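You operate a simulated robot arm through the tools that you are given. There is no shell and no other tool.

You run a simulated two-armed robot. Do the job below in one go: nothing can be reset, and whatever is moved stays where it is left.

TASK
On the top of the left workbench, pour about 110 ml from the blue jug into the orange cup, holding that steady with the other hand, and put the blue jug back.

Only the result counts: the job must be done as asked and must still hold three seconds after the hand-in. Knocking over, shifting, dropping, spilling or breaking anything else fails it.

THE ROBOT
Two 7-joint arms with two-finger parallel grippers on one trunk, on a base that moves. Base frame: it is fixed to the floor where the robot stands at the start and does not move with it; the origin is under the middle of the robot, x ahead of it, y to its left, z up. Units: mm, degrees, N and s.
The left shoulder is at the start at [71, 156, 1005], the right one opposite. Each reaches about 1231 mm from its shoulder. Places, roughly: blue jug [-1750, -2000, 1000]; orange cup [-1500, -1750, 1000]. Payload 3.91 kg a hand.
The tool frame of a hand sits at the grasp point between the pads (the TCP): z along the fingers, y along the line on which they close. The tips reach 30 mm beyond it. The gripper opens to 110 mm. The fingers are 20 mm wide and 10 mm thick; the gripper's body (48 by 112 mm) begins 55 mm behind the TCP.
Orientation is told as [roll, pitch, yaw] about the base's x, y, z axes, in that order, counted from this pose: with the fingers straight down and closing along the base's y, the tool's x points along the base's -x, its y along +y and its z along -z.

THE INTERFACE
- The arms move only by the tool nudge_tool. It takes "left_motion", "right_motion" or both (then of equal length, played together; a hand with none holds still); each is a list of rows, each a list of 7 numbers: the shift along the tool's x, y, z in mm, then the turn, a rotation vector about the tool's x, y, z in degrees, then the finger opening in mm, from 0 to 110. In form: [[dx, dy, dz, wx, wy, wz, grip], ...]. A call has 1 to 20 rows; each row shifts and turns the commanded pose from where the row before left it, along the tool's axes as they then stand. Each row takes 0.2 s and may step no farther than 50 mm and 8.6 degrees from the row before; otherwise, or with a gripper value out of range, the whole call is refused. A pose out of reach is approached as far as the arm can. The call stops where the force on the tool passes 40 N (or 10 N more than at its start, if that is more) or the arm is blocked; 0.2 s more then pass. The fingers move at their own pace (about 108 mm/s each) and stop on an object; they squeeze with about 28 N. The grip force told is the motor's: it shows also when the fingers shut on nothing. Time passes only in rows, and 0.2 s behind the last, so rows that do not move let the fingers close. The reply holds the time, the measured pose of the TCP, the force on the tool along the base axes, the opening and the grip force, in the units named above and with some noise, with the torque about the TCP (base axes, N m) and any sound that the robot's microphone picked up.
- Cameras (640 x 400 px; columns grow to the right, rows downward): "scene" is now at [137.8, 3.1, 1261.3]; the picture's right is [0.15, -0.99, 0.00], its down [-0.21, -0.03, -0.98] and it looks along [0.97, 0.14, -0.21] (base axes); focal length 277 px, centre (320, 200). "left" rides on the left gripper at [72, -17, -103] in its tool frame; the picture's right is [0.23, 0.97, 0.00], its down [-0.76, 0.18, -0.62] and it looks along [-0.61, 0.14, 0.78] (tool axes); focal length 222 px, centre (320, 200). "right" rides on the right gripper at [72, 17, -103] in its tool frame; the picture's right is [-0.23, 0.97, 0.00], its down [-0.76, -0.18, -0.62] and it looks along [-0.61, -0.14, 0.78] (tool axes); focal length 222 px, centre (320, 200). There is no depth. A picture from a camera that has moved, and an enlarged one, comes with that camera's place and axes in the base frame and with its lens. The place of the scene camera against the robot may be out by one fixed shift of up to 18 mm in any direction.
- capture(camera): a new picture of that camera. No time passes.
- move_column(by): slides the trunk up (or, below 0, down) by that many mm; the arms and the scene camera ride with it, the base frame stays. It gives what a move gives, with no picture.
- roll_base(legs): drives the robot by 1 to 6 legs, each [ahead, left, turn to the left] in mm, mm and degrees, along the robot's own axes; the way and the turn of a leg run together, so that a leg with both is an arc; at most 1500 mm and 180 degrees a leg. The arms and the cameras ride along, it lands a little off, and it stops where it bumps. It gives what a move gives.
- pan_tilt(pan, tilt): turns the head with the scene camera to pan (to the left, within 86 degrees either way) and tilt (down, from -29 to 69), counted from straight ahead of the robot. It gives what a move gives.
- zoom(camera, box): a new picture of the part [left, top, right, bottom] of that camera's present view, enlarged. No time passes.
- hand_in(): hands the job in; it is judged then, once.

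Places have to be worked out from the pictures, the camera data and where the tool is seen. Open the grippers and draw the arms clear of the work before you hand the job in, unless the task says otherwise.

The tools are called after "Request:" as a command line: name --argument value ..., lists and objects as JSON in quotes. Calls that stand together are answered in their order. nudge_tool: Moves the arms, as the interface text tells. Its arguments: {"type":"object","properties":{"left_motion":{"type":"array"},"right_motion":{"type":"array"}},"required":[]} The other tools are called the same way: move_column (by) moves the trunk up or down; roll_base (legs) drives the base; pan_tilt (pan, tilt) turns the head that bears the scene camera; capture (camera) takes a picture; zoom (camera, box) takes an enlarged picture of a part of a camera's view; hand_in () hands the job in.

At the start:

```text
time: 0.0
left_tcp_pos: [702.7, 373.4, 1175.9]
left_tool_rot: [0.0, -0.1, 0.0]
left_force: [-0.3, -0.4, -1.1]
left_torque: [0.03, 0.02, 0.0]
left_opening: 110.1
left_finger_force: 0.0
right_tcp_pos: [611.6, -192.6, 1116.0]
right_tool_rot: [-0.1, 0.0, 0.1]
right_force: [0.2, -1.4, 0.3]
right_torque: [-0.02, 0.03, 0.0]
right_opening: 110.1
right_finger_force: 0.1
trunk travel left (down, up): [-450.0, 490.0]
robot x, y, heading: [-3.3, 2.8, 0.1]
head pan, tilt (commanded): [8.4, 12.2]
```

scene: 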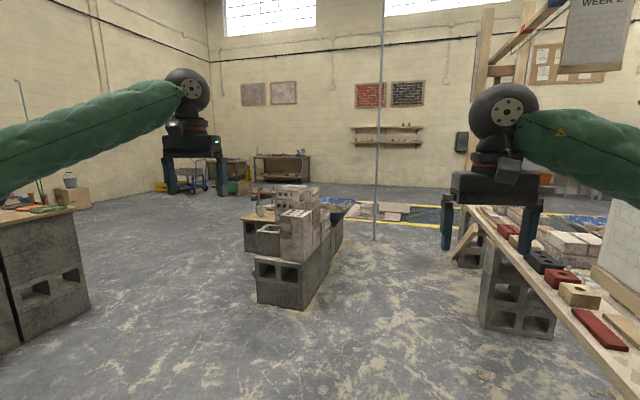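
right: 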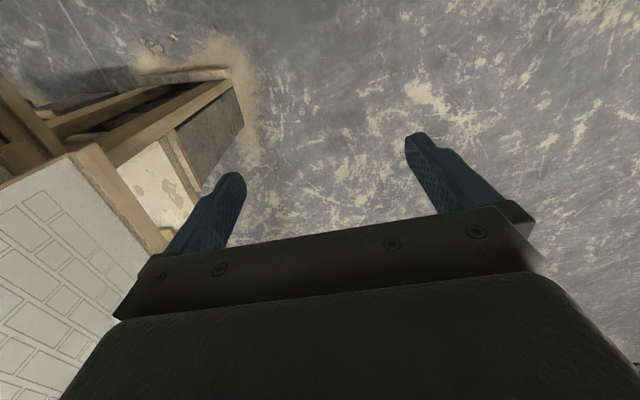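
left: 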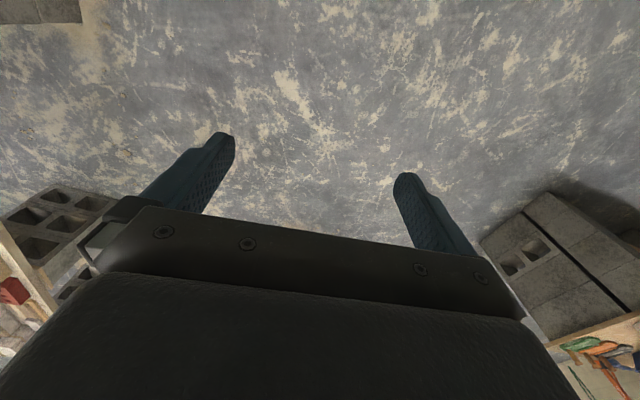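

The jug and cup are behind and to the right of the robot, so I first turn the head far right to look at the surroundings there.

Request:
pan_tilt --pan -86 --tilt 15

Request:
capture --camera "scene"

```text
time: 1.7
left_tcp_pos: [702.1, 373.3, 1177.1]
left_tool_rot: [-0.1, 0.0, 0.0]
left_force: [-0.1, -0.7, 0.0]
left_torque: [-0.03, 0.01, 0.0]
left_opening: 109.8
left_finger_force: 0.1
right_tcp_pos: [611.7, -191.9, 1114.9]
right_tool_rot: [0.0, 0.0, 0.0]
right_force: [0.1, -0.2, 0.1]
right_torque: [-0.03, 0.03, 0.0]
right_opening: 110.1
right_finger_force: 0.0
trunk travel left (down, up): [-450.0, 490.0]
robot x, y, heading: [0.4, -0.0, -0.4]
head pan, tilt (commanded): [-85.9, 15.0]
```

```text
taken
camera scene: at [52.2, -103.7, 1256.8], right [-1.0, -0.07, 0.0], down [-0.02, 0.26, -0.97], along [0.07, -0.96, -0.26], focal length 277 px, centre (320, 200)
```

scene: 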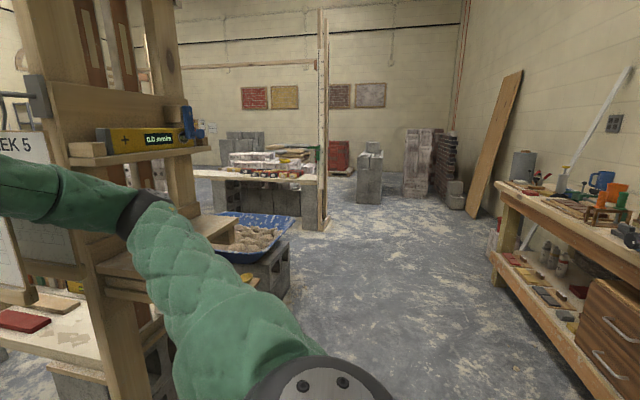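

The workbench is on the right of this picture, with blue and orange vessels on it. I enlarge that part and look to the left as well to plan the turn.

Request:
zoom --camera "scene" --box '[480, 120, 640, 280]'

Request:
pan_tilt --pan 86 --tilt 30

Request:
capture --camera "scene"

Request:
pan_tilt --pan -86 --tilt 50

Request:
capture --camera "scene"

Request:
pan_tilt --pan -40 --tilt 40

Request:
capture --camera "scene"

Request:
pan_tilt --pan 40 --tilt 40

Request:
capture --camera "scene"

```text
2.50 times, centred on (560, 200) of scene
camera zoom: at [52.2, -103.7, 1256.8], right [-1.0, -0.07, 0.0], down [-0.02, 0.26, -0.97], along [0.07, -0.96, -0.26], focal length 692 px, centre (-280, 200)
```

zoom: 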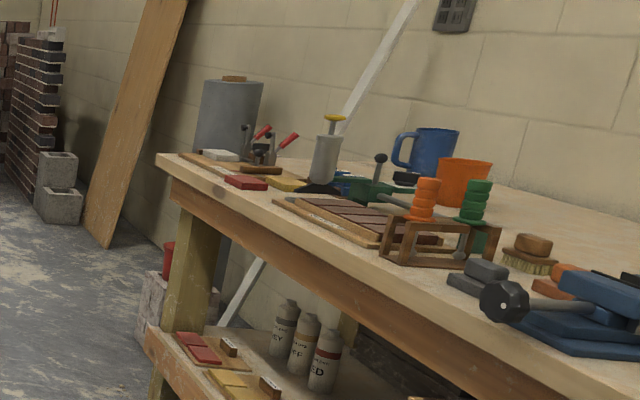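

```text
time: 4.3
left_tcp_pos: [703.0, 374.8, 1176.8]
left_tool_rot: [0.0, 0.0, 0.0]
left_force: [-0.1, 0.5, -0.1]
left_torque: [0.01, 0.0, -0.01]
left_opening: 110.1
left_finger_force: 0.0
right_tcp_pos: [610.4, -191.6, 1116.6]
right_tool_rot: [0.0, 0.0, 0.1]
right_force: [1.4, 0.9, 0.4]
right_torque: [-0.02, -0.01, -0.02]
right_opening: 110.0
right_finger_force: 0.0
trunk travel left (down, up): [-450.0, 490.0]
robot x, y, heading: [-0.1, -1.1, 0.2]
head pan, tilt (commanded): [85.9, 30.0]
```

```text
taken
camera scene: at [52.0, 79.7, 1232.6], right [1.0, -0.07, 0.0], down [-0.04, -0.5, -0.87], along [0.06, 0.86, -0.5], focal length 277 px, centre (320, 200)
```

scene: 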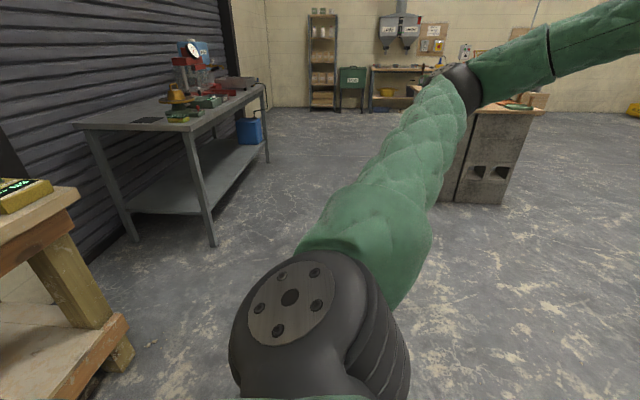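

```text
time: 6.9
left_tcp_pos: [702.3, 372.7, 1176.6]
left_tool_rot: [0.0, 0.0, 0.1]
left_force: [-0.2, 1.3, 0.0]
left_torque: [0.01, 0.0, -0.01]
left_opening: 110.1
left_finger_force: 0.0
right_tcp_pos: [611.0, -192.5, 1116.0]
right_tool_rot: [0.0, 0.0, 0.0]
right_force: [-0.2, 0.0, -0.1]
right_torque: [0.01, 0.03, -0.01]
right_opening: 110.1
right_finger_force: 0.0
trunk travel left (down, up): [-450.0, 490.0]
robot x, y, heading: [2.2, -2.6, -0.0]
head pan, tilt (commanded): [-85.9, 50.0]
```

```text
taken
camera scene: at [51.0, -87.3, 1203.1], right [-1.0, -0.07, 0.0], down [-0.05, 0.76, -0.64], along [0.05, -0.64, -0.77], focal length 277 px, centre (320, 200)
```

scene: 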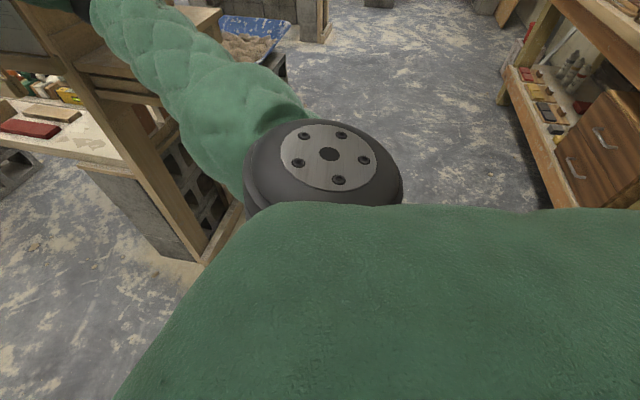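

```text
time: 8.0
left_tcp_pos: [702.6, 373.7, 1176.8]
left_tool_rot: [0.0, 0.0, 0.0]
left_force: [-1.2, 0.2, 0.2]
left_torque: [0.02, 0.0, -0.01]
left_opening: 110.0
left_finger_force: 0.0
right_tcp_pos: [610.5, -192.7, 1116.7]
right_tool_rot: [0.1, 0.1, 0.1]
right_force: [0.5, -0.3, 0.0]
right_torque: [0.01, 0.03, 0.01]
right_opening: 110.2
right_finger_force: 0.1
trunk travel left (down, up): [-450.0, 490.0]
robot x, y, heading: [3.7, -1.2, 0.0]
head pan, tilt (commanded): [-40.0, 40.0]
```

```text
taken
camera scene: at [110.6, -65.2, 1217.2], right [-0.64, -0.77, 0.0], down [-0.49, 0.41, -0.77], along [0.59, -0.49, -0.64], focal length 277 px, centre (320, 200)
```

scene: 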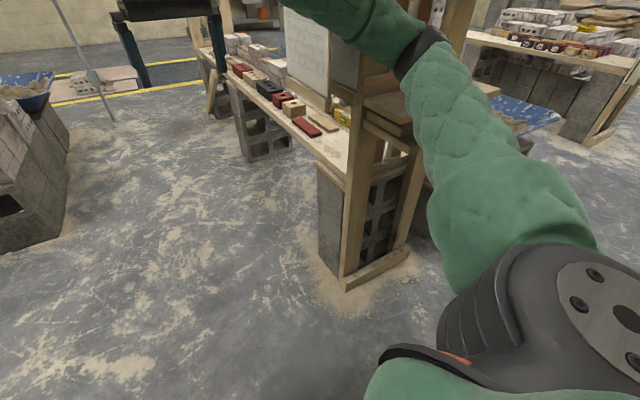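

```text
time: 9.6
left_tcp_pos: [701.9, 373.8, 1176.7]
left_tool_rot: [-0.1, 0.0, 0.1]
left_force: [-0.2, 0.5, 0.4]
left_torque: [0.03, 0.0, -0.02]
left_opening: 110.0
left_finger_force: 0.1
right_tcp_pos: [611.7, -192.4, 1115.5]
right_tool_rot: [0.0, -0.1, 0.0]
right_force: [0.3, -0.8, -0.2]
right_torque: [0.04, 0.0, -0.02]
right_opening: 110.2
right_finger_force: 0.0
trunk travel left (down, up): [-450.0, 490.0]
robot x, y, heading: [-1.3, -4.0, -0.1]
head pan, tilt (commanded): [40.0, 40.0]
```

```text
taken
camera scene: at [110.7, 44.1, 1217.2], right [0.64, -0.77, 0.0], down [-0.49, -0.41, -0.77], along [0.59, 0.49, -0.64], focal length 277 px, centre (320, 200)
```

scene: 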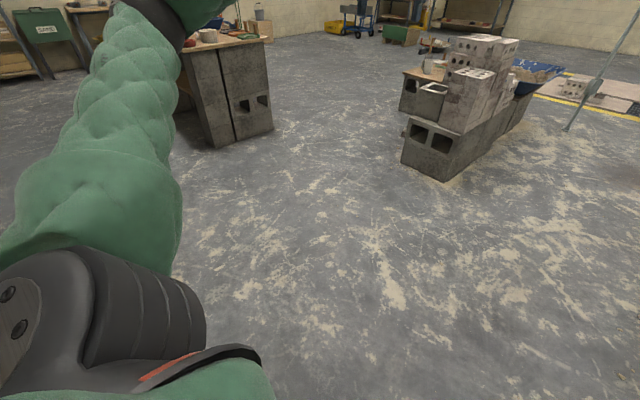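

The free floor lies ahead and left; the wooden bench runs behind the robot, tilted about 13° to the base frame, and the post structure is front right. I drive ahead-left for room, then turn left to face the bench.

Request:
roll_base --legs '[[350, 450, 0], [0, 0, 165]]'

Request:
pan_tilt --pan 40 --tilt 20

Request:
capture --camera "scene"

Request:
pan_tilt --pan 0 --tilt 20

Request:
capture --camera "scene"

```text
time: 19.6
left_tcp_pos: [-431.1, 270.1, 1176.7]
left_tool_rot: [-0.1, 0.1, 164.9]
left_force: [1.0, 0.1, -0.5]
left_torque: [0.0, -0.01, 0.02]
left_opening: 110.1
left_finger_force: 0.1
right_tcp_pos: [-193.6, 792.7, 1115.6]
right_tool_rot: [-0.1, 0.0, 164.9]
right_force: [-0.3, 0.4, 0.5]
right_torque: [0.04, 0.01, 0.01]
right_opening: 109.9
right_finger_force: 0.1
trunk travel left (down, up): [-450.0, 490.0]
robot x, y, heading: [344.2, 447.3, 165.0]
head pan, tilt (commanded): [40.0, 40.0]
```

```text
time: 20.4
left_tcp_pos: [-429.4, 270.6, 1175.8]
left_tool_rot: [0.0, 0.0, 164.9]
left_force: [0.0, -0.7, 0.3]
left_torque: [0.03, -0.02, -0.01]
left_opening: 110.1
left_finger_force: 0.0
right_tcp_pos: [-193.5, 793.3, 1116.6]
right_tool_rot: [-0.1, 0.0, 164.8]
right_force: [0.7, 1.1, 0.8]
right_torque: [-0.03, 0.0, 0.02]
right_opening: 109.8
right_finger_force: 0.1
trunk travel left (down, up): [-450.0, 490.0]
robot x, y, heading: [346.5, 449.4, 165.0]
head pan, tilt (commanded): [40.0, 20.0]
```

```text
taken
camera scene: at [207.3, 411.9, 1248.6], right [-0.42, 0.91, 0.0], down [0.31, 0.14, -0.94], along [-0.85, -0.4, -0.34], focal length 277 px, centre (320, 200)
```

scene: 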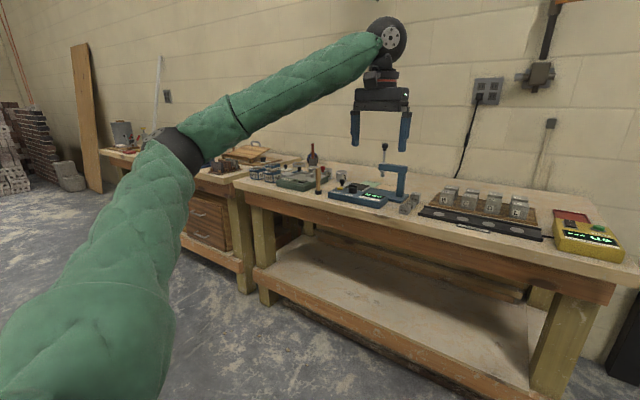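

```text
time: 21.5
left_tcp_pos: [-428.7, 271.1, 1175.6]
left_tool_rot: [0.0, 0.0, 164.9]
left_force: [0.0, -0.7, -0.1]
left_torque: [0.04, -0.04, 0.0]
left_opening: 110.1
left_finger_force: 0.1
right_tcp_pos: [-195.3, 793.4, 1113.7]
right_tool_rot: [0.1, 0.0, 165.0]
right_force: [0.4, 0.6, 0.2]
right_torque: [-0.01, 0.02, -0.03]
right_opening: 110.1
right_finger_force: 0.0
trunk travel left (down, up): [-450.0, 490.0]
robot x, y, heading: [346.2, 449.9, 164.8]
head pan, tilt (commanded): [0.0, 20.0]
```

```text
taken
camera scene: at [201.9, 475.3, 1248.6], right [0.26, 0.97, 0.0], down [0.33, -0.09, -0.94], along [-0.91, 0.24, -0.34], focal length 277 px, centre (320, 200)
```

scene: 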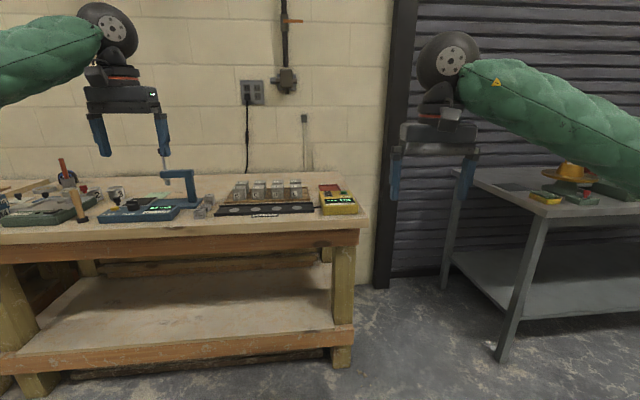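

Two wooden benches stand along the wall; the left one holds the targets. I raise the trunk so the hands clear everything, then look along the way to the left.

Request:
move_column --by 300

Request:
pan_tilt --pan 80 --tilt 30

Request:
capture --camera "scene"

```text
time: 24.5
left_tcp_pos: [-429.3, 270.5, 1475.3]
left_tool_rot: [0.0, 0.0, 164.9]
left_force: [-0.6, 0.1, -0.8]
left_torque: [-0.01, -0.04, -0.02]
left_opening: 110.0
left_finger_force: 0.0
right_tcp_pos: [-193.7, 793.6, 1416.1]
right_tool_rot: [0.0, -0.1, 164.9]
right_force: [0.1, 0.3, 0.5]
right_torque: [0.03, -0.01, 0.0]
right_opening: 110.0
right_finger_force: 0.0
trunk travel left (down, up): [-750.0, 190.0]
robot x, y, heading: [344.7, 450.9, 164.7]
head pan, tilt (commanded): [0.0, 20.0]
```

```text
time: 26.0
left_tcp_pos: [-429.6, 270.2, 1475.5]
left_tool_rot: [0.0, 0.0, 164.9]
left_force: [0.4, -1.3, -0.4]
left_torque: [0.0, 0.0, -0.04]
left_opening: 110.0
left_finger_force: 0.0
right_tcp_pos: [-194.4, 793.0, 1415.2]
right_tool_rot: [-0.1, 0.0, 164.9]
right_force: [-0.1, 0.4, 0.3]
right_torque: [-0.01, 0.03, 0.01]
right_opening: 109.9
right_finger_force: 0.1
trunk travel left (down, up): [-750.0, 190.0]
robot x, y, heading: [346.5, 451.3, 165.0]
head pan, tilt (commanded): [80.0, 30.0]
```

```text
taken
camera scene: at [253.3, 369.3, 1532.6], right [-0.91, 0.42, 0.0], down [0.21, 0.45, -0.87], along [-0.37, -0.78, -0.5], focal length 277 px, centre (320, 200)
```

scene: 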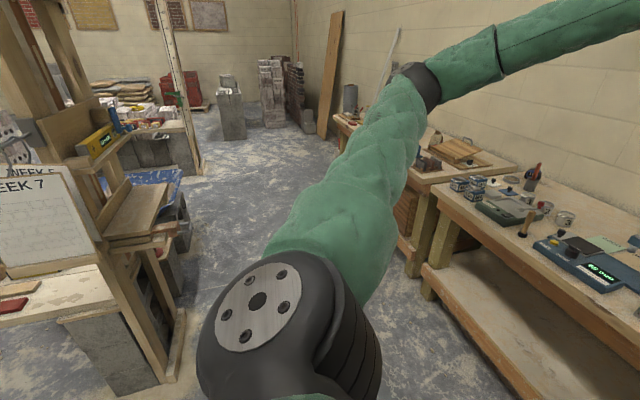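

The corridor between structure and bench is wide enough; moving 250 mm nearer the bench leaves over 800 mm behind. I drive forward then sideways left.

Request:
roll_base --legs '[[230, 0, 0], [0, 1300, 0]]'

Request:
pan_tilt --pan 60 --tilt 35

Request:
capture --camera "scene"

```text
time: 33.9
left_tcp_pos: [-990.1, -924.6, 1475.9]
left_tool_rot: [-0.1, 0.0, 165.0]
left_force: [0.0, 0.3, -0.9]
left_torque: [-0.01, 0.0, -0.03]
left_opening: 110.2
left_finger_force: 0.0
right_tcp_pos: [-754.2, -402.3, 1416.1]
right_tool_rot: [0.0, -0.1, 164.9]
right_force: [-0.5, 0.4, -0.5]
right_torque: [0.01, 0.0, 0.0]
right_opening: 110.0
right_finger_force: 0.0
trunk travel left (down, up): [-750.0, 190.0]
robot x, y, heading: [-216.0, -741.7, 164.9]
head pan, tilt (commanded): [80.0, 30.0]
```

```text
time: 34.7
left_tcp_pos: [-990.7, -924.7, 1475.3]
left_tool_rot: [-0.2, 0.0, 164.9]
left_force: [-0.7, -0.3, 0.0]
left_torque: [-0.01, 0.0, 0.01]
left_opening: 110.0
left_finger_force: 0.0
right_tcp_pos: [-754.3, -401.8, 1415.3]
right_tool_rot: [0.0, 0.0, 164.8]
right_force: [0.6, -0.2, -0.2]
right_torque: [0.01, -0.01, 0.0]
right_opening: 109.9
right_finger_force: 0.1
trunk travel left (down, up): [-750.0, 190.0]
robot x, y, heading: [-212.4, -745.8, 164.9]
head pan, tilt (commanded): [60.0, 35.0]
```

```text
taken
camera scene: at [-330.3, -805.6, 1524.8], right [-0.71, 0.71, 0.0], down [0.41, 0.41, -0.82], along [-0.58, -0.58, -0.57], focal length 277 px, centre (320, 200)
```

scene: 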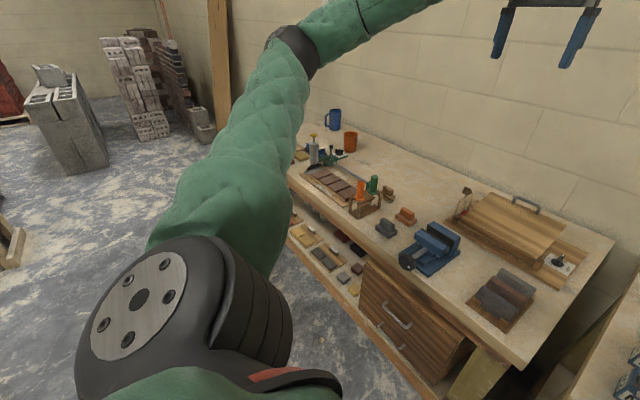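

Jug base estimates to about (-1664,-2016) and cup about (-1489,-1720) with a bench top near z=850. I drive a further 1400 mm left so they lie straight ahead.

Request:
roll_base --legs '[[0, 1400, 0]]'

Request:
pan_tilt --pan 5 --tilt 45

Request:
capture --camera "scene"

Request:
capture --camera "left"

Request:
capture --camera "right"

```text
time: 41.6
left_tcp_pos: [-1351.0, -2268.6, 1475.4]
left_tool_rot: [0.1, 0.0, 165.0]
left_force: [0.7, 0.2, 0.2]
left_torque: [0.04, 0.0, 0.0]
left_opening: 110.1
left_finger_force: 0.2
right_tcp_pos: [-1115.1, -1746.0, 1415.7]
right_tool_rot: [0.0, -0.1, 164.9]
right_force: [0.3, 0.3, -0.6]
right_torque: [0.03, 0.01, 0.01]
right_opening: 110.1
right_finger_force: 0.1
trunk travel left (down, up): [-750.0, 190.0]
robot x, y, heading: [-572.4, -2090.9, 164.8]
head pan, tilt (commanded): [60.0, 35.0]
```

```text
time: 42.9
left_tcp_pos: [-1349.5, -2268.4, 1476.3]
left_tool_rot: [0.0, -0.1, 165.0]
left_force: [-0.7, 0.6, 0.3]
left_torque: [0.01, -0.02, -0.02]
left_opening: 109.8
left_finger_force: 0.1
right_tcp_pos: [-1115.7, -1746.1, 1416.0]
right_tool_rot: [0.0, 0.0, 165.0]
right_force: [0.3, -0.2, 0.3]
right_torque: [-0.01, 0.01, 0.02]
right_opening: 110.0
right_finger_force: 0.0
trunk travel left (down, up): [-750.0, 190.0]
robot x, y, heading: [-574.6, -2092.2, 164.9]
head pan, tilt (commanded): [5.0, 45.0]
```

```text
taken
camera scene: at [-709.0, -2074.2, 1510.0], right [0.17, 0.98, 0.0], down [0.7, -0.12, -0.71], along [-0.7, 0.12, -0.71], focal length 277 px, centre (320, 200)
```

scene: 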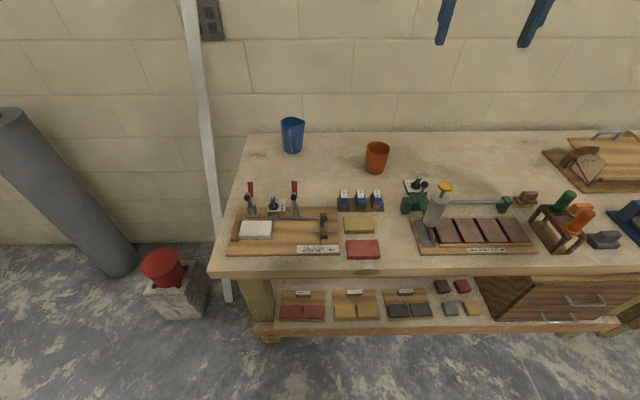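

```text
taken
camera left: at [-1275.2, -2271.4, 1580.2], right [-0.03, -1.0, 0.0], down [-0.78, 0.03, 0.62], along [-0.62, 0.02, -0.78], focal length 222 px, centre (320, 200)
```

left: 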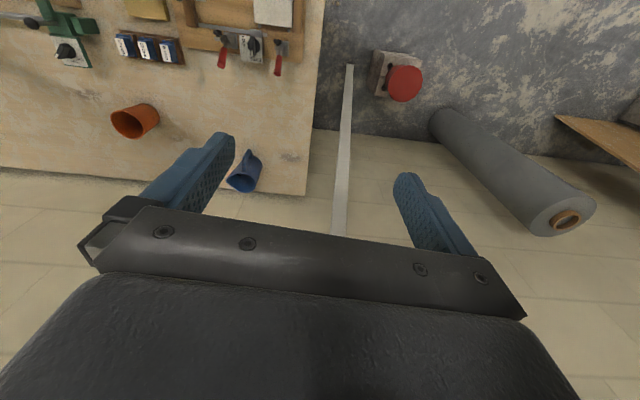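

```text
taken
camera right: at [-1049.1, -1781.1, 1519.6], right [-0.47, -0.88, 0.0], down [-0.69, 0.37, 0.62], along [-0.55, 0.29, -0.78], focal length 222 px, centre (320, 200)
```

right: 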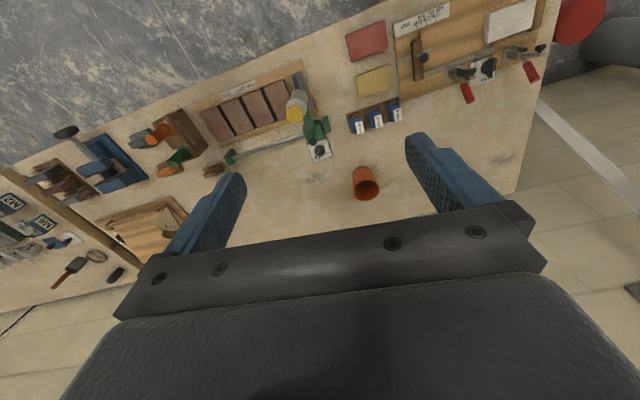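

The jug (blue, near the back left corner) and the orange cup are right ahead. I enlarge each to read the shape, the handle direction and the liquid level.

Request:
zoom --camera "scene" --box '[250, 95, 410, 195]'

Request:
zoom --camera "left" --box '[90, 80, 290, 205]'

Request:
zoom --camera "right" --box '[300, 90, 540, 240]'

```text
4.00 times, centred on (330, 145) of scene
camera zoom: at [-709.0, -2074.2, 1510.0], right [0.17, 0.98, 0.0], down [0.7, -0.12, -0.71], along [-0.7, 0.12, -0.71], focal length 1107 px, centre (280, 420)
```

zoom: 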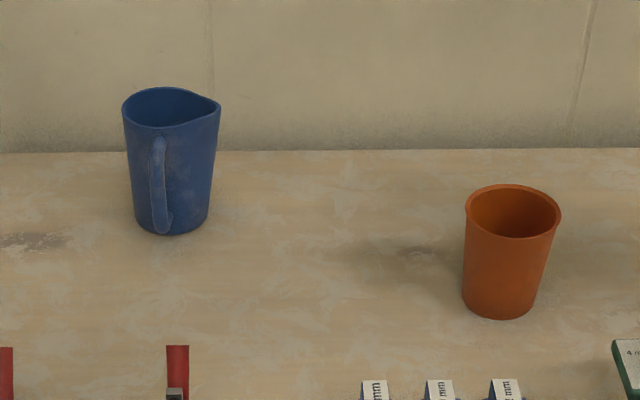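

```text
3.20 times, centred on (190, 142) of left
camera zoom: at [-1275.2, -2271.4, 1580.2], right [-0.03, -1.0, 0.0], down [-0.78, 0.03, 0.62], along [-0.62, 0.02, -0.78], focal length 711 px, centre (736, 384)
```

zoom: 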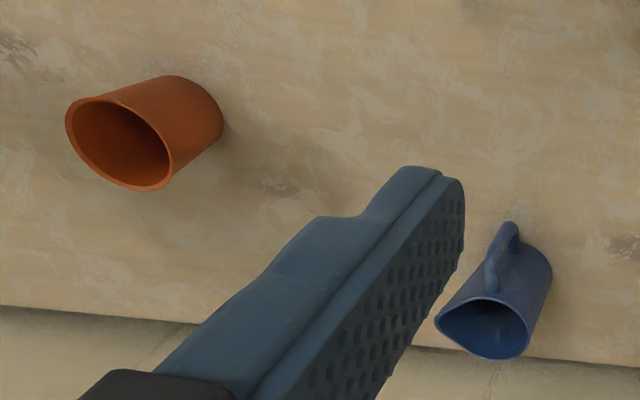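

```text
2.67 times, centred on (420, 165) of right
camera zoom: at [-1049.1, -1781.1, 1519.6], right [-0.47, -0.88, 0.0], down [-0.69, 0.37, 0.62], along [-0.55, 0.29, -0.78], focal length 592 px, centre (53, 293)
```

zoom: 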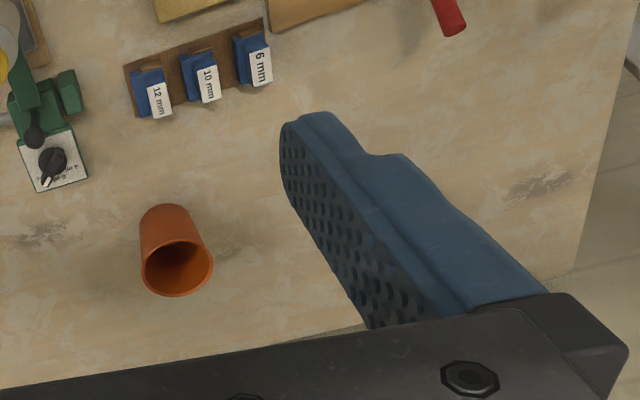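

The jug's handle points toward the robot and its spout to the right toward the cup. Before moving nearer I tilt the head fully down to see how close the base is to the bench.

Request:
pan_tilt --pan 0 --tilt 69

Request:
capture --camera "scene"

```text
time: 43.7
left_tcp_pos: [-1350.0, -2270.1, 1476.1]
left_tool_rot: [0.0, 0.0, 164.9]
left_force: [0.8, 0.0, -0.2]
left_torque: [0.0, 0.0, 0.0]
left_opening: 110.1
left_finger_force: 0.0
right_tcp_pos: [-1114.9, -1746.0, 1416.9]
right_tool_rot: [-0.1, 0.0, 165.0]
right_force: [-0.1, 0.2, 0.0]
right_torque: [-0.01, 0.02, 0.03]
right_opening: 109.9
right_finger_force: 0.0
trunk travel left (down, up): [-750.0, 190.0]
robot x, y, heading: [-575.2, -2089.5, 165.0]
head pan, tilt (commanded): [0.0, 68.8]
```

```text
taken
camera scene: at [-682.9, -2073.6, 1481.2], right [0.26, 0.97, 0.0], down [0.9, -0.24, -0.36], along [-0.35, 0.09, -0.93], focal length 277 px, centre (320, 200)
```

scene: 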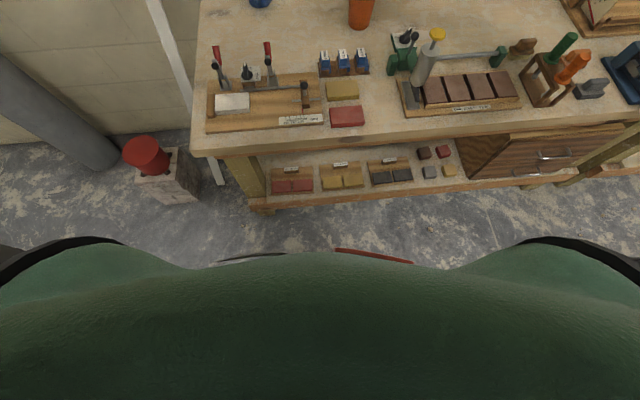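

The base front shows at about 320 mm from the robot centre and the bench edge at about 550 mm, so I can safely go 120 mm nearer. Then I re-image.

Request:
roll_base --legs '[[120, 0, 0]]'

Request:
pan_tilt --pan 5 --tilt 50

Request:
capture --camera "scene"

Request:
capture --camera "left"

Request:
capture --camera "right"

```text
time: 45.0
left_tcp_pos: [-1465.0, -2238.2, 1476.8]
left_tool_rot: [0.0, 0.0, 165.0]
left_force: [0.0, -0.2, 0.1]
left_torque: [0.01, 0.02, 0.01]
left_opening: 110.1
left_finger_force: 0.0
right_tcp_pos: [-1231.3, -1715.9, 1416.5]
right_tool_rot: [0.0, 0.0, 164.9]
right_force: [0.4, 0.4, 0.2]
right_torque: [-0.01, 0.02, 0.0]
right_opening: 110.2
right_finger_force: 0.1
trunk travel left (down, up): [-750.0, 190.0]
robot x, y, heading: [-691.7, -2061.9, 165.0]
head pan, tilt (commanded): [0.0, 68.8]
```

```text
time: 45.8
left_tcp_pos: [-1465.5, -2239.2, 1475.3]
left_tool_rot: [-0.1, 0.0, 165.1]
left_force: [-0.4, -0.1, -0.5]
left_torque: [0.01, 0.0, 0.02]
left_opening: 109.9
left_finger_force: 0.0
right_tcp_pos: [-1230.9, -1716.0, 1416.2]
right_tool_rot: [0.1, -0.1, 164.9]
right_force: [-0.8, -0.9, 0.0]
right_torque: [-0.04, 0.0, 0.0]
right_opening: 109.9
right_finger_force: 0.1
trunk travel left (down, up): [-750.0, 190.0]
robot x, y, heading: [-691.2, -2062.8, 165.0]
head pan, tilt (commanded): [5.0, 50.0]
```

```text
taken
camera scene: at [-820.4, -2043.7, 1503.0], right [0.17, 0.98, 0.0], down [0.76, -0.13, -0.64], along [-0.63, 0.11, -0.77], focal length 277 px, centre (320, 200)
```

scene: 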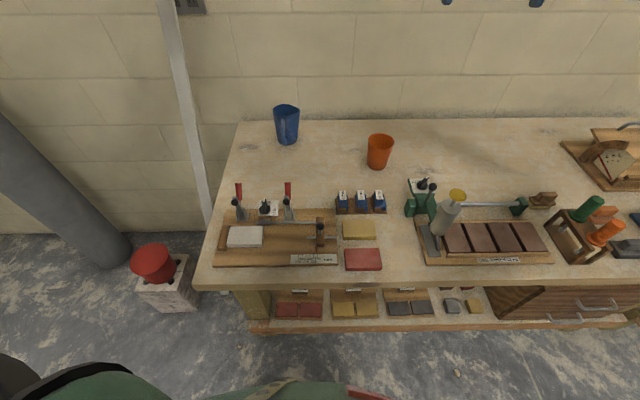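

```text
taken
camera left: at [-1390.8, -2240.7, 1580.2], right [-0.03, -1.0, 0.0], down [-0.78, 0.03, 0.62], along [-0.62, 0.02, -0.78], focal length 222 px, centre (320, 200)
```

left: 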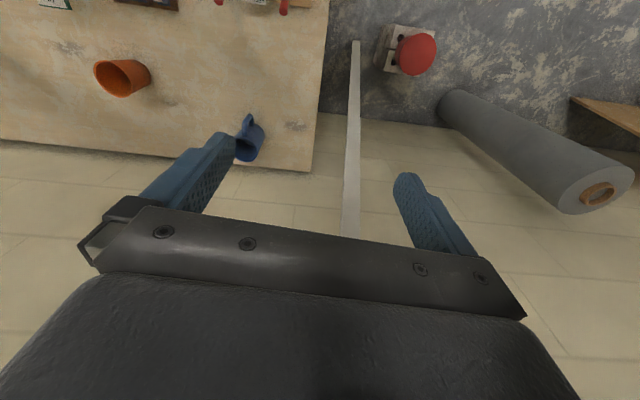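

```text
taken
camera right: at [-1164.8, -1750.1, 1519.6], right [-0.47, -0.88, 0.0], down [-0.69, 0.37, 0.62], along [-0.55, 0.29, -0.78], focal length 222 px, centre (320, 200)
```

right: 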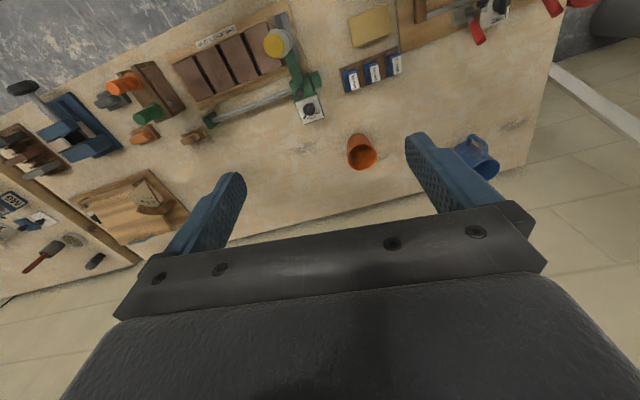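

The base stayed clear of the bench. I enlarge the targets in all three views to triangulate their positions and heights.

Request:
zoom --camera "scene" --box '[262, 90, 406, 180]'

Request:
zoom --camera "left" --box '[80, 40, 300, 177]'

Request:
zoom --camera "right" --box '[330, 110, 522, 230]'

```text
4.44 times, centred on (334, 135) of scene
camera zoom: at [-820.4, -2043.7, 1503.0], right [0.17, 0.98, 0.0], down [0.76, -0.13, -0.64], along [-0.63, 0.11, -0.77], focal length 1230 px, centre (258, 489)
```

zoom: 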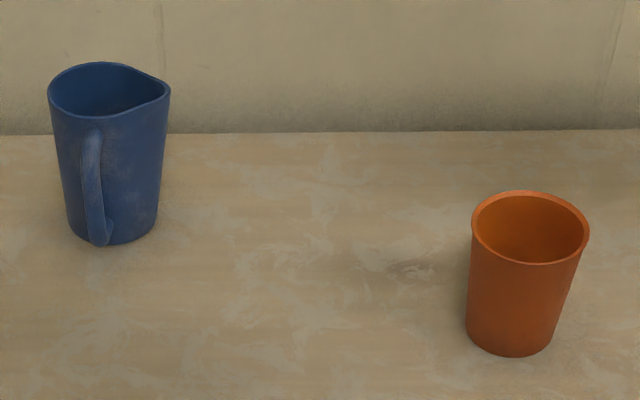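

```text
2.91 times, centred on (190, 108) of left
camera zoom: at [-1390.8, -2240.7, 1580.2], right [-0.03, -1.0, 0.0], down [-0.78, 0.03, 0.62], along [-0.62, 0.02, -0.78], focal length 646 px, centre (698, 466)
```

zoom: 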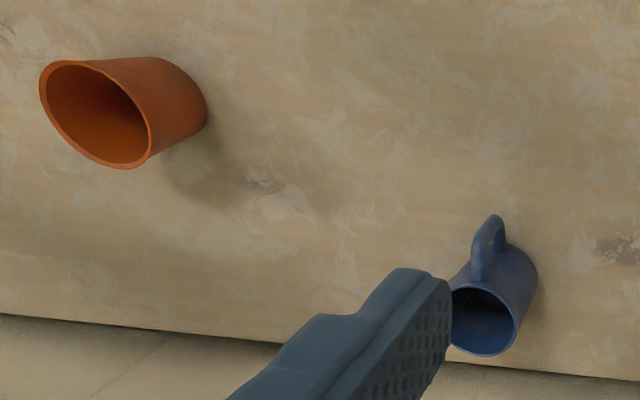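

```text
3.33 times, centred on (426, 170) of right
camera zoom: at [-1164.8, -1750.1, 1519.6], right [-0.47, -0.88, 0.0], down [-0.69, 0.37, 0.62], along [-0.55, 0.29, -0.78], focal length 740 px, centre (-33, 300)
```

zoom: 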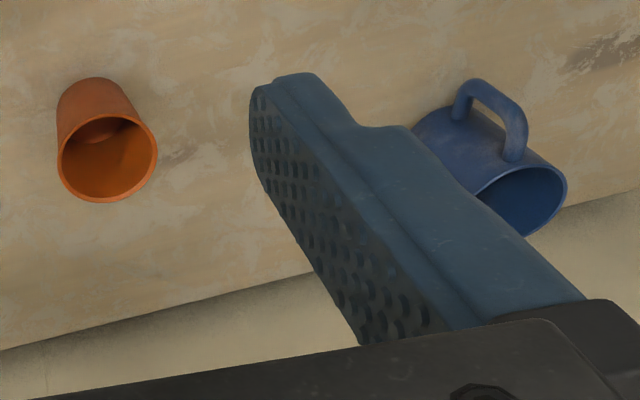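

From both wrist cameras the cup rim centre works out at about (-1489,-1712,948), base z≈847, diameter 84→67 mm; the jug axis is about (-1682,-2005) with rim z≈970 and the handle facing the robot. I bring the left hand high above the jug for a clear view down into it, and yaw the right hand 60° left as preparation.

Request:
nudge_tool --left_motion '[[-22, -26, 25, 0, 0, 0, 110], [-22, -26, 25, 0, 0, 0, 110], [-22, -26, 25, 0, 0, 0, 110], [-22, -26, 25, 0, 0, 0, 110], [-22, -26, 25, 0, 0, 0, 110], [-22, -26, 25, 0, 0, 0, 110], [-22, -26, 25, 0, 0, 0, 110], [-22, -26, 25, 0, 0, 0, 110]]' --right_motion '[[0, 0, 0, 0, 0, -7.5, 110], [0, 0, 0, 0, 0, -7.5, 110], [0, 0, 0, 0, 0, -7.5, 110], [0, 0, 0, 0, 0, -7.5, 110], [0, 0, 0, 0, 0, -7.5, 110], [0, 0, 0, 0, 0, -7.5, 110], [0, 0, 0, 0, 0, -7.5, 110], [0, 0, 0, 0, 0, -7.5, 110]]'

Request:
capture --camera "left"

Request:
capture --camera "scene"

```text
time: 47.6
left_tcp_pos: [-1584.1, -1991.3, 1275.3]
left_tool_rot: [0.1, 0.2, 165.2]
left_force: [0.0, 0.5, 0.9]
left_torque: [0.0, 0.01, 0.02]
left_opening: 110.0
left_finger_force: 0.1
right_tcp_pos: [-1231.9, -1713.2, 1414.4]
right_tool_rot: [0.1, 0.0, -134.9]
right_force: [-0.3, 0.0, -0.2]
right_torque: [-0.02, -0.04, 0.0]
right_opening: 110.0
right_finger_force: 0.1
trunk travel left (down, up): [-750.0, 190.0]
robot x, y, heading: [-689.7, -2060.2, 165.3]
head pan, tilt (commanded): [5.0, 50.0]
```

```text
taken
camera left: at [-1508.2, -1993.4, 1379.9], right [-0.03, -1.0, 0.0], down [-0.78, 0.02, 0.62], along [-0.62, 0.02, -0.78], focal length 222 px, centre (320, 200)
```

left: 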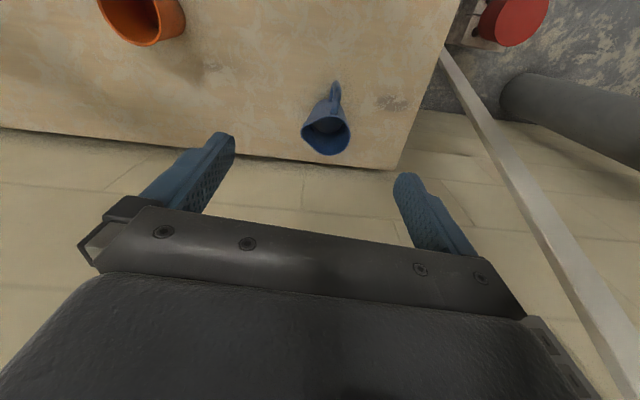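

```text
taken
camera scene: at [-821.3, -2042.2, 1503.0], right [0.17, 0.98, 0.0], down [0.76, -0.13, -0.64], along [-0.63, 0.11, -0.77], focal length 277 px, centre (320, 200)
```

scene: 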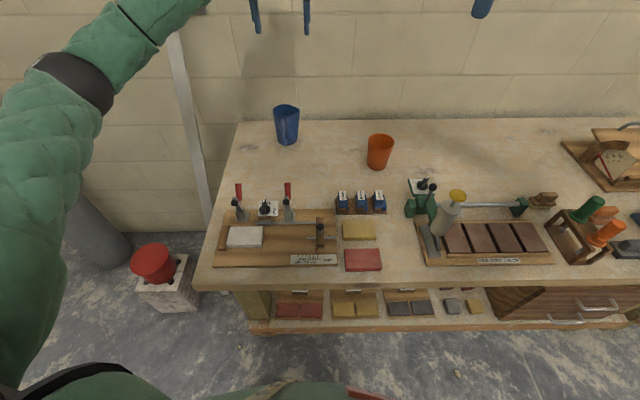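

Now the jug is seen cleanly from above. I enlarge it to read rim, spout, handle direction and the liquid surface.

Request:
zoom --camera "left" --box '[272, 70, 384, 165]'

Request:
zoom --camera "scene" --box '[225, 95, 395, 235]'

Request:
capture --camera "right"

```text
4.21 times, centred on (328, 118) of left
camera zoom: at [-1508.2, -1993.4, 1379.9], right [-0.03, -1.0, 0.0], down [-0.78, 0.02, 0.62], along [-0.62, 0.02, -0.78], focal length 935 px, centre (286, 547)
```

zoom: 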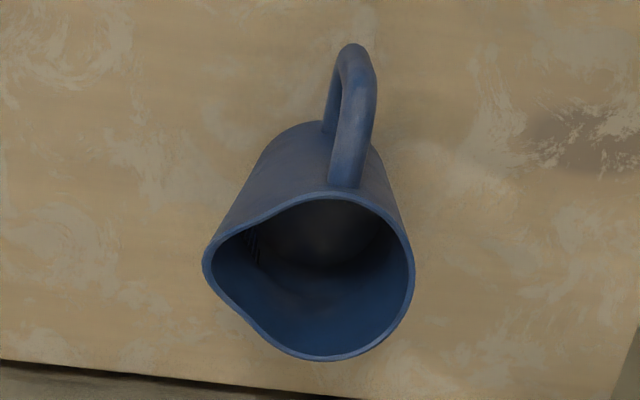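

```text
2.86 times, centred on (310, 165) of scene
camera zoom: at [-821.3, -2042.2, 1503.0], right [0.17, 0.98, 0.0], down [0.76, -0.13, -0.64], along [-0.63, 0.11, -0.77], focal length 791 px, centre (349, 300)
```

zoom: 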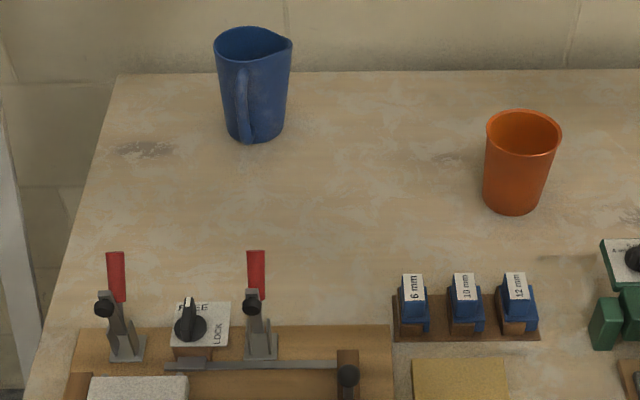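

```text
taken
camera right: at [-1168.4, -1674.2, 1518.8], right [0.53, -0.85, 0.0], down [-0.66, -0.41, 0.62], along [-0.53, -0.33, -0.78], focal length 222 px, centre (320, 200)
```

right: 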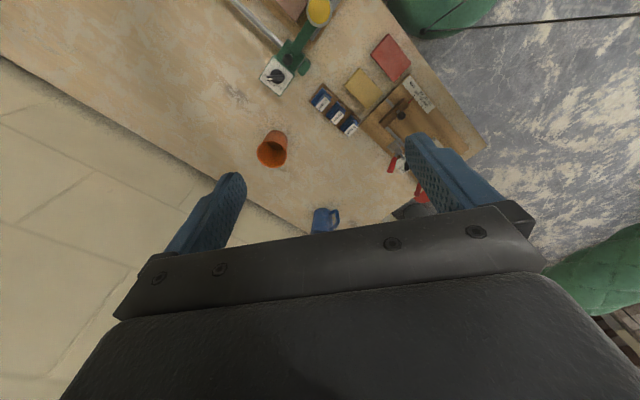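

The spout points about azimuth 83° and the handle about −11° (toward the robot). I zoom in more on the jug's inside to find the liquid surface.

Request:
zoom --camera "left" --box '[300, 112, 352, 158]'

Request:
zoom --camera "scene" --box '[265, 95, 311, 125]'

Request:
zoom --camera "left" --box '[90, 0, 200, 60]'

```text
8.70 times, centred on (326, 135) of left
camera zoom: at [-1508.2, -1993.4, 1379.9], right [-0.03, -1.0, 0.0], down [-0.78, 0.02, 0.62], along [-0.62, 0.02, -0.78], focal length 1932 px, centre (268, 765)
```

zoom: 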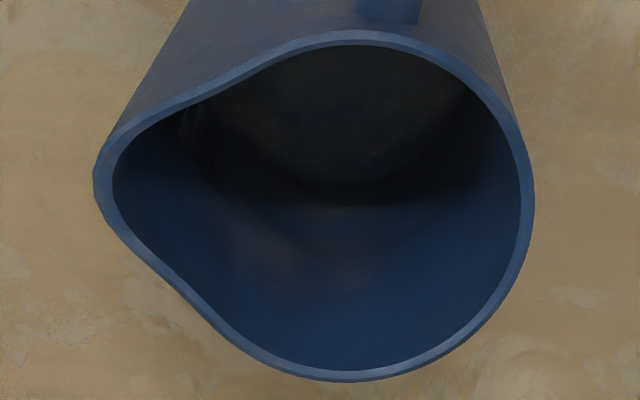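

```text
13.33 times, centred on (288, 110) of scene
camera zoom: at [-821.3, -2042.2, 1503.0], right [0.17, 0.98, 0.0], down [0.76, -0.13, -0.64], along [-0.63, 0.11, -0.77], focal length 3689 px, centre (747, 1400)
```

zoom: 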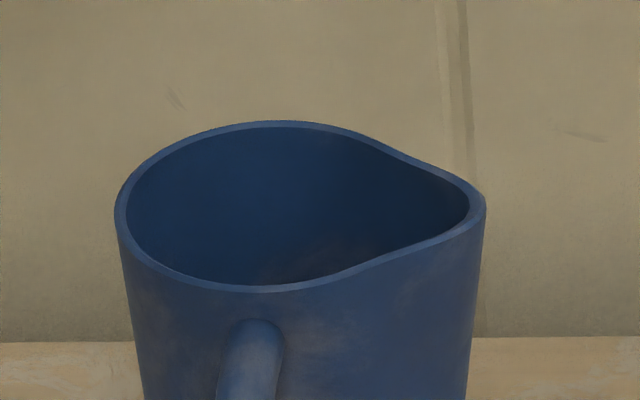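

```text
5.82 times, centred on (145, 30) of left
camera zoom: at [-1508.2, -1993.4, 1379.9], right [-0.03, -1.0, 0.0], down [-0.78, 0.02, 0.62], along [-0.62, 0.02, -0.78], focal length 1292 px, centre (1338, 1189)
```

zoom: 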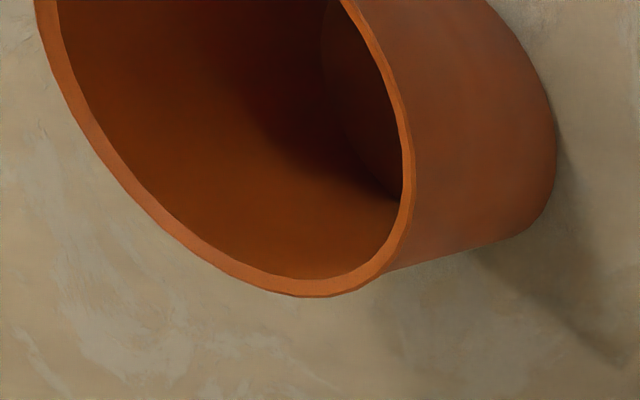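

A dark grey surface shows low in the jug, but its height is uncertain from this oblique angle. I bring the left camera closer and more directly above the jug, keeping the fingertips ~80 mm above its rim.

Request:
nudge_tool --left_motion '[[-13, 11, 39, 0, 0, 0, 110], [-13, 11, 39, 0, 0, 0, 110], [-13, 11, 39, 0, 0, 0, 110], [-13, 12, 39, 0, 0, 0, 110], [-14, 12, 39, 0, 0, 0, 110], [0, 0, 0, 0, 5.7, 0, 110], [0, 0, 0, 0, 5.7, 0, 110], [0, 0, 0, 0, 5.6, 0, 110]]'

Request:
capture --camera "left"

Request:
capture --camera "scene"

```text
time: 49.4
left_tcp_pos: [-1661.2, -2030.6, 1081.5]
left_tool_rot: [0.0, 17.1, 165.0]
left_force: [0.1, -0.3, -0.3]
left_torque: [0.0, 0.01, -0.01]
left_opening: 110.1
left_finger_force: 0.0
right_tcp_pos: [-1229.9, -1713.7, 1415.3]
right_tool_rot: [0.0, -0.1, -135.0]
right_force: [-0.3, -0.1, 0.3]
right_torque: [-0.01, -0.02, -0.02]
right_opening: 110.0
right_finger_force: 0.0
trunk travel left (down, up): [-750.0, 190.0]
robot x, y, heading: [-688.6, -2058.1, 165.1]
head pan, tilt (commanded): [5.0, 50.0]
```

```text
taken
camera left: at [-1617.6, -2023.3, 1202.4], right [-0.04, -1.0, 0.07], down [-0.93, 0.06, 0.37], along [-0.37, -0.05, -0.93], focal length 222 px, centre (320, 200)
```

left: 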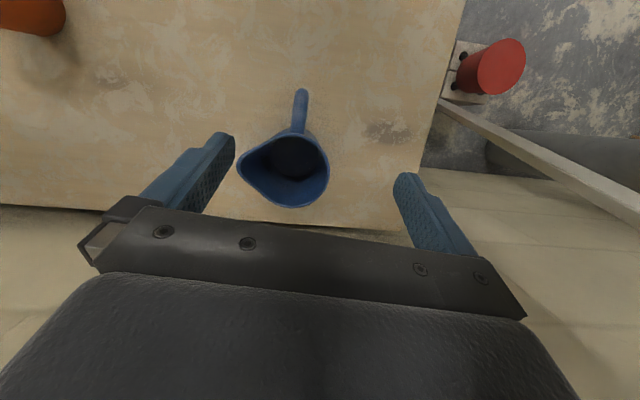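

```text
taken
camera scene: at [-820.2, -2043.0, 1503.0], right [0.17, 0.98, 0.0], down [0.75, -0.13, -0.64], along [-0.63, 0.11, -0.77], focal length 277 px, centre (320, 200)
```

scene: 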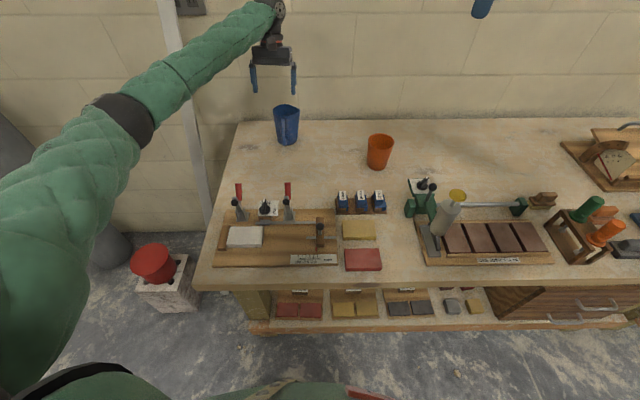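

The view into the jug is near vertical now; I enlarge it.

Request:
zoom --camera "left" --box '[230, 80, 340, 215]'

Request:
zoom --camera "left" --box '[255, 130, 335, 180]'

```text
2.96 times, centred on (285, 148) of left
camera zoom: at [-1617.6, -2023.3, 1202.4], right [-0.04, -1.0, 0.07], down [-0.93, 0.06, 0.37], along [-0.37, -0.05, -0.93], focal length 658 px, centre (424, 356)
```

zoom: 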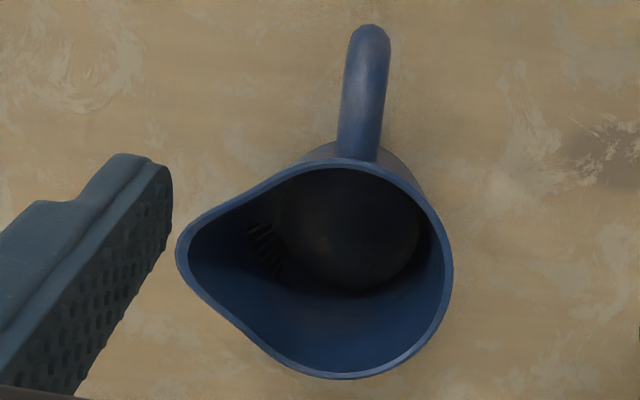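

```text
8.00 times, centred on (295, 155) of left
camera zoom: at [-1617.6, -2023.3, 1202.4], right [-0.04, -1.0, 0.07], down [-0.93, 0.06, 0.37], along [-0.37, -0.05, -0.93], focal length 1777 px, centre (520, 560)
```

zoom: 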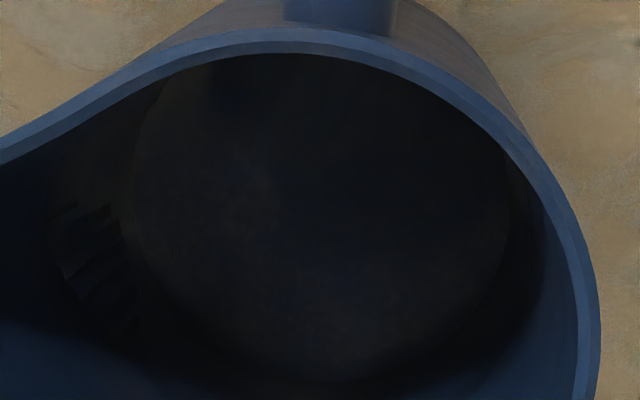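

The jug axis is about (-1673,-2005), rim z≈974, handle azimuth ≈ −13° reaching r≈81 mm, so the handle grasp is from straight in front. Before orienting the hands I look at the gripper itself to see how far its camera housing sticks out.

Request:
pan_tilt --pan 0 --tilt 20

Request:
capture --camera "scene"

```text
time: 50.4
left_tcp_pos: [-1660.6, -2029.2, 1080.8]
left_tool_rot: [0.1, 17.0, 165.0]
left_force: [-0.2, -0.2, 0.3]
left_torque: [-0.03, -0.03, -0.02]
left_opening: 110.1
left_finger_force: 0.1
right_tcp_pos: [-1230.4, -1715.3, 1414.7]
right_tool_rot: [0.0, 0.0, -134.9]
right_force: [0.6, 0.0, -0.3]
right_torque: [0.03, 0.03, -0.03]
right_opening: 110.3
right_finger_force: 0.0
trunk travel left (down, up): [-750.0, 190.0]
robot x, y, heading: [-690.7, -2057.4, 164.9]
head pan, tilt (commanded): [0.0, 20.0]
```

```text
taken
camera scene: at [-834.6, -2032.9, 1548.5], right [0.26, 0.97, 0.0], down [0.33, -0.09, -0.94], along [-0.91, 0.24, -0.34], focal length 277 px, centre (320, 200)
```

scene: 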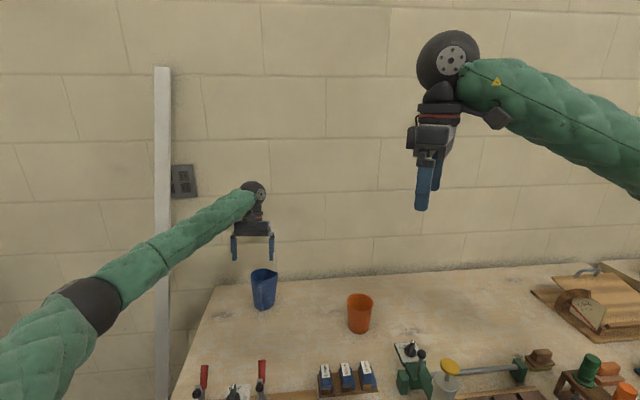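

Request:
zoom --camera "scene" --box '[390, 20, 550, 220]'

Request:
zoom --camera "scene" --box '[190, 160, 330, 320]'

```text
2.00 times, centred on (470, 120) of scene
camera zoom: at [-834.6, -2032.9, 1548.5], right [0.26, 0.97, 0.0], down [0.33, -0.09, -0.94], along [-0.91, 0.24, -0.34], focal length 553 px, centre (20, 360)
```

zoom: 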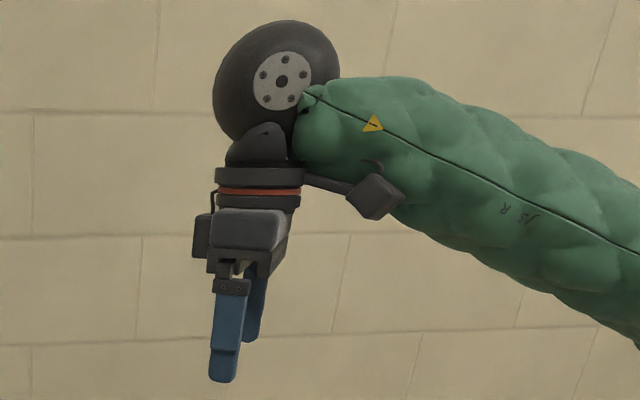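

```text
2.50 times, centred on (260, 240) of scene
camera zoom: at [-834.6, -2032.9, 1548.5], right [0.26, 0.97, 0.0], down [0.33, -0.09, -0.94], along [-0.91, 0.24, -0.34], focal length 692 px, centre (470, 100)
```

zoom: 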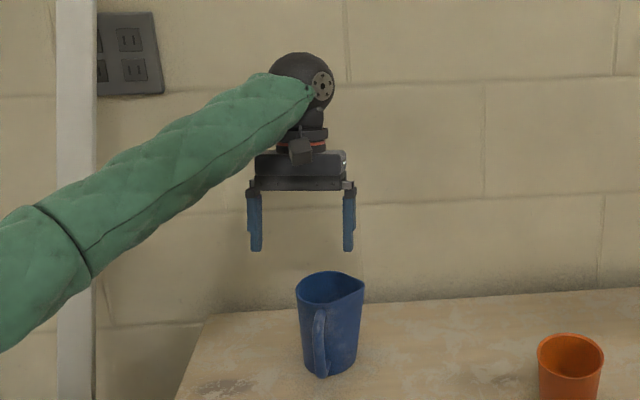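

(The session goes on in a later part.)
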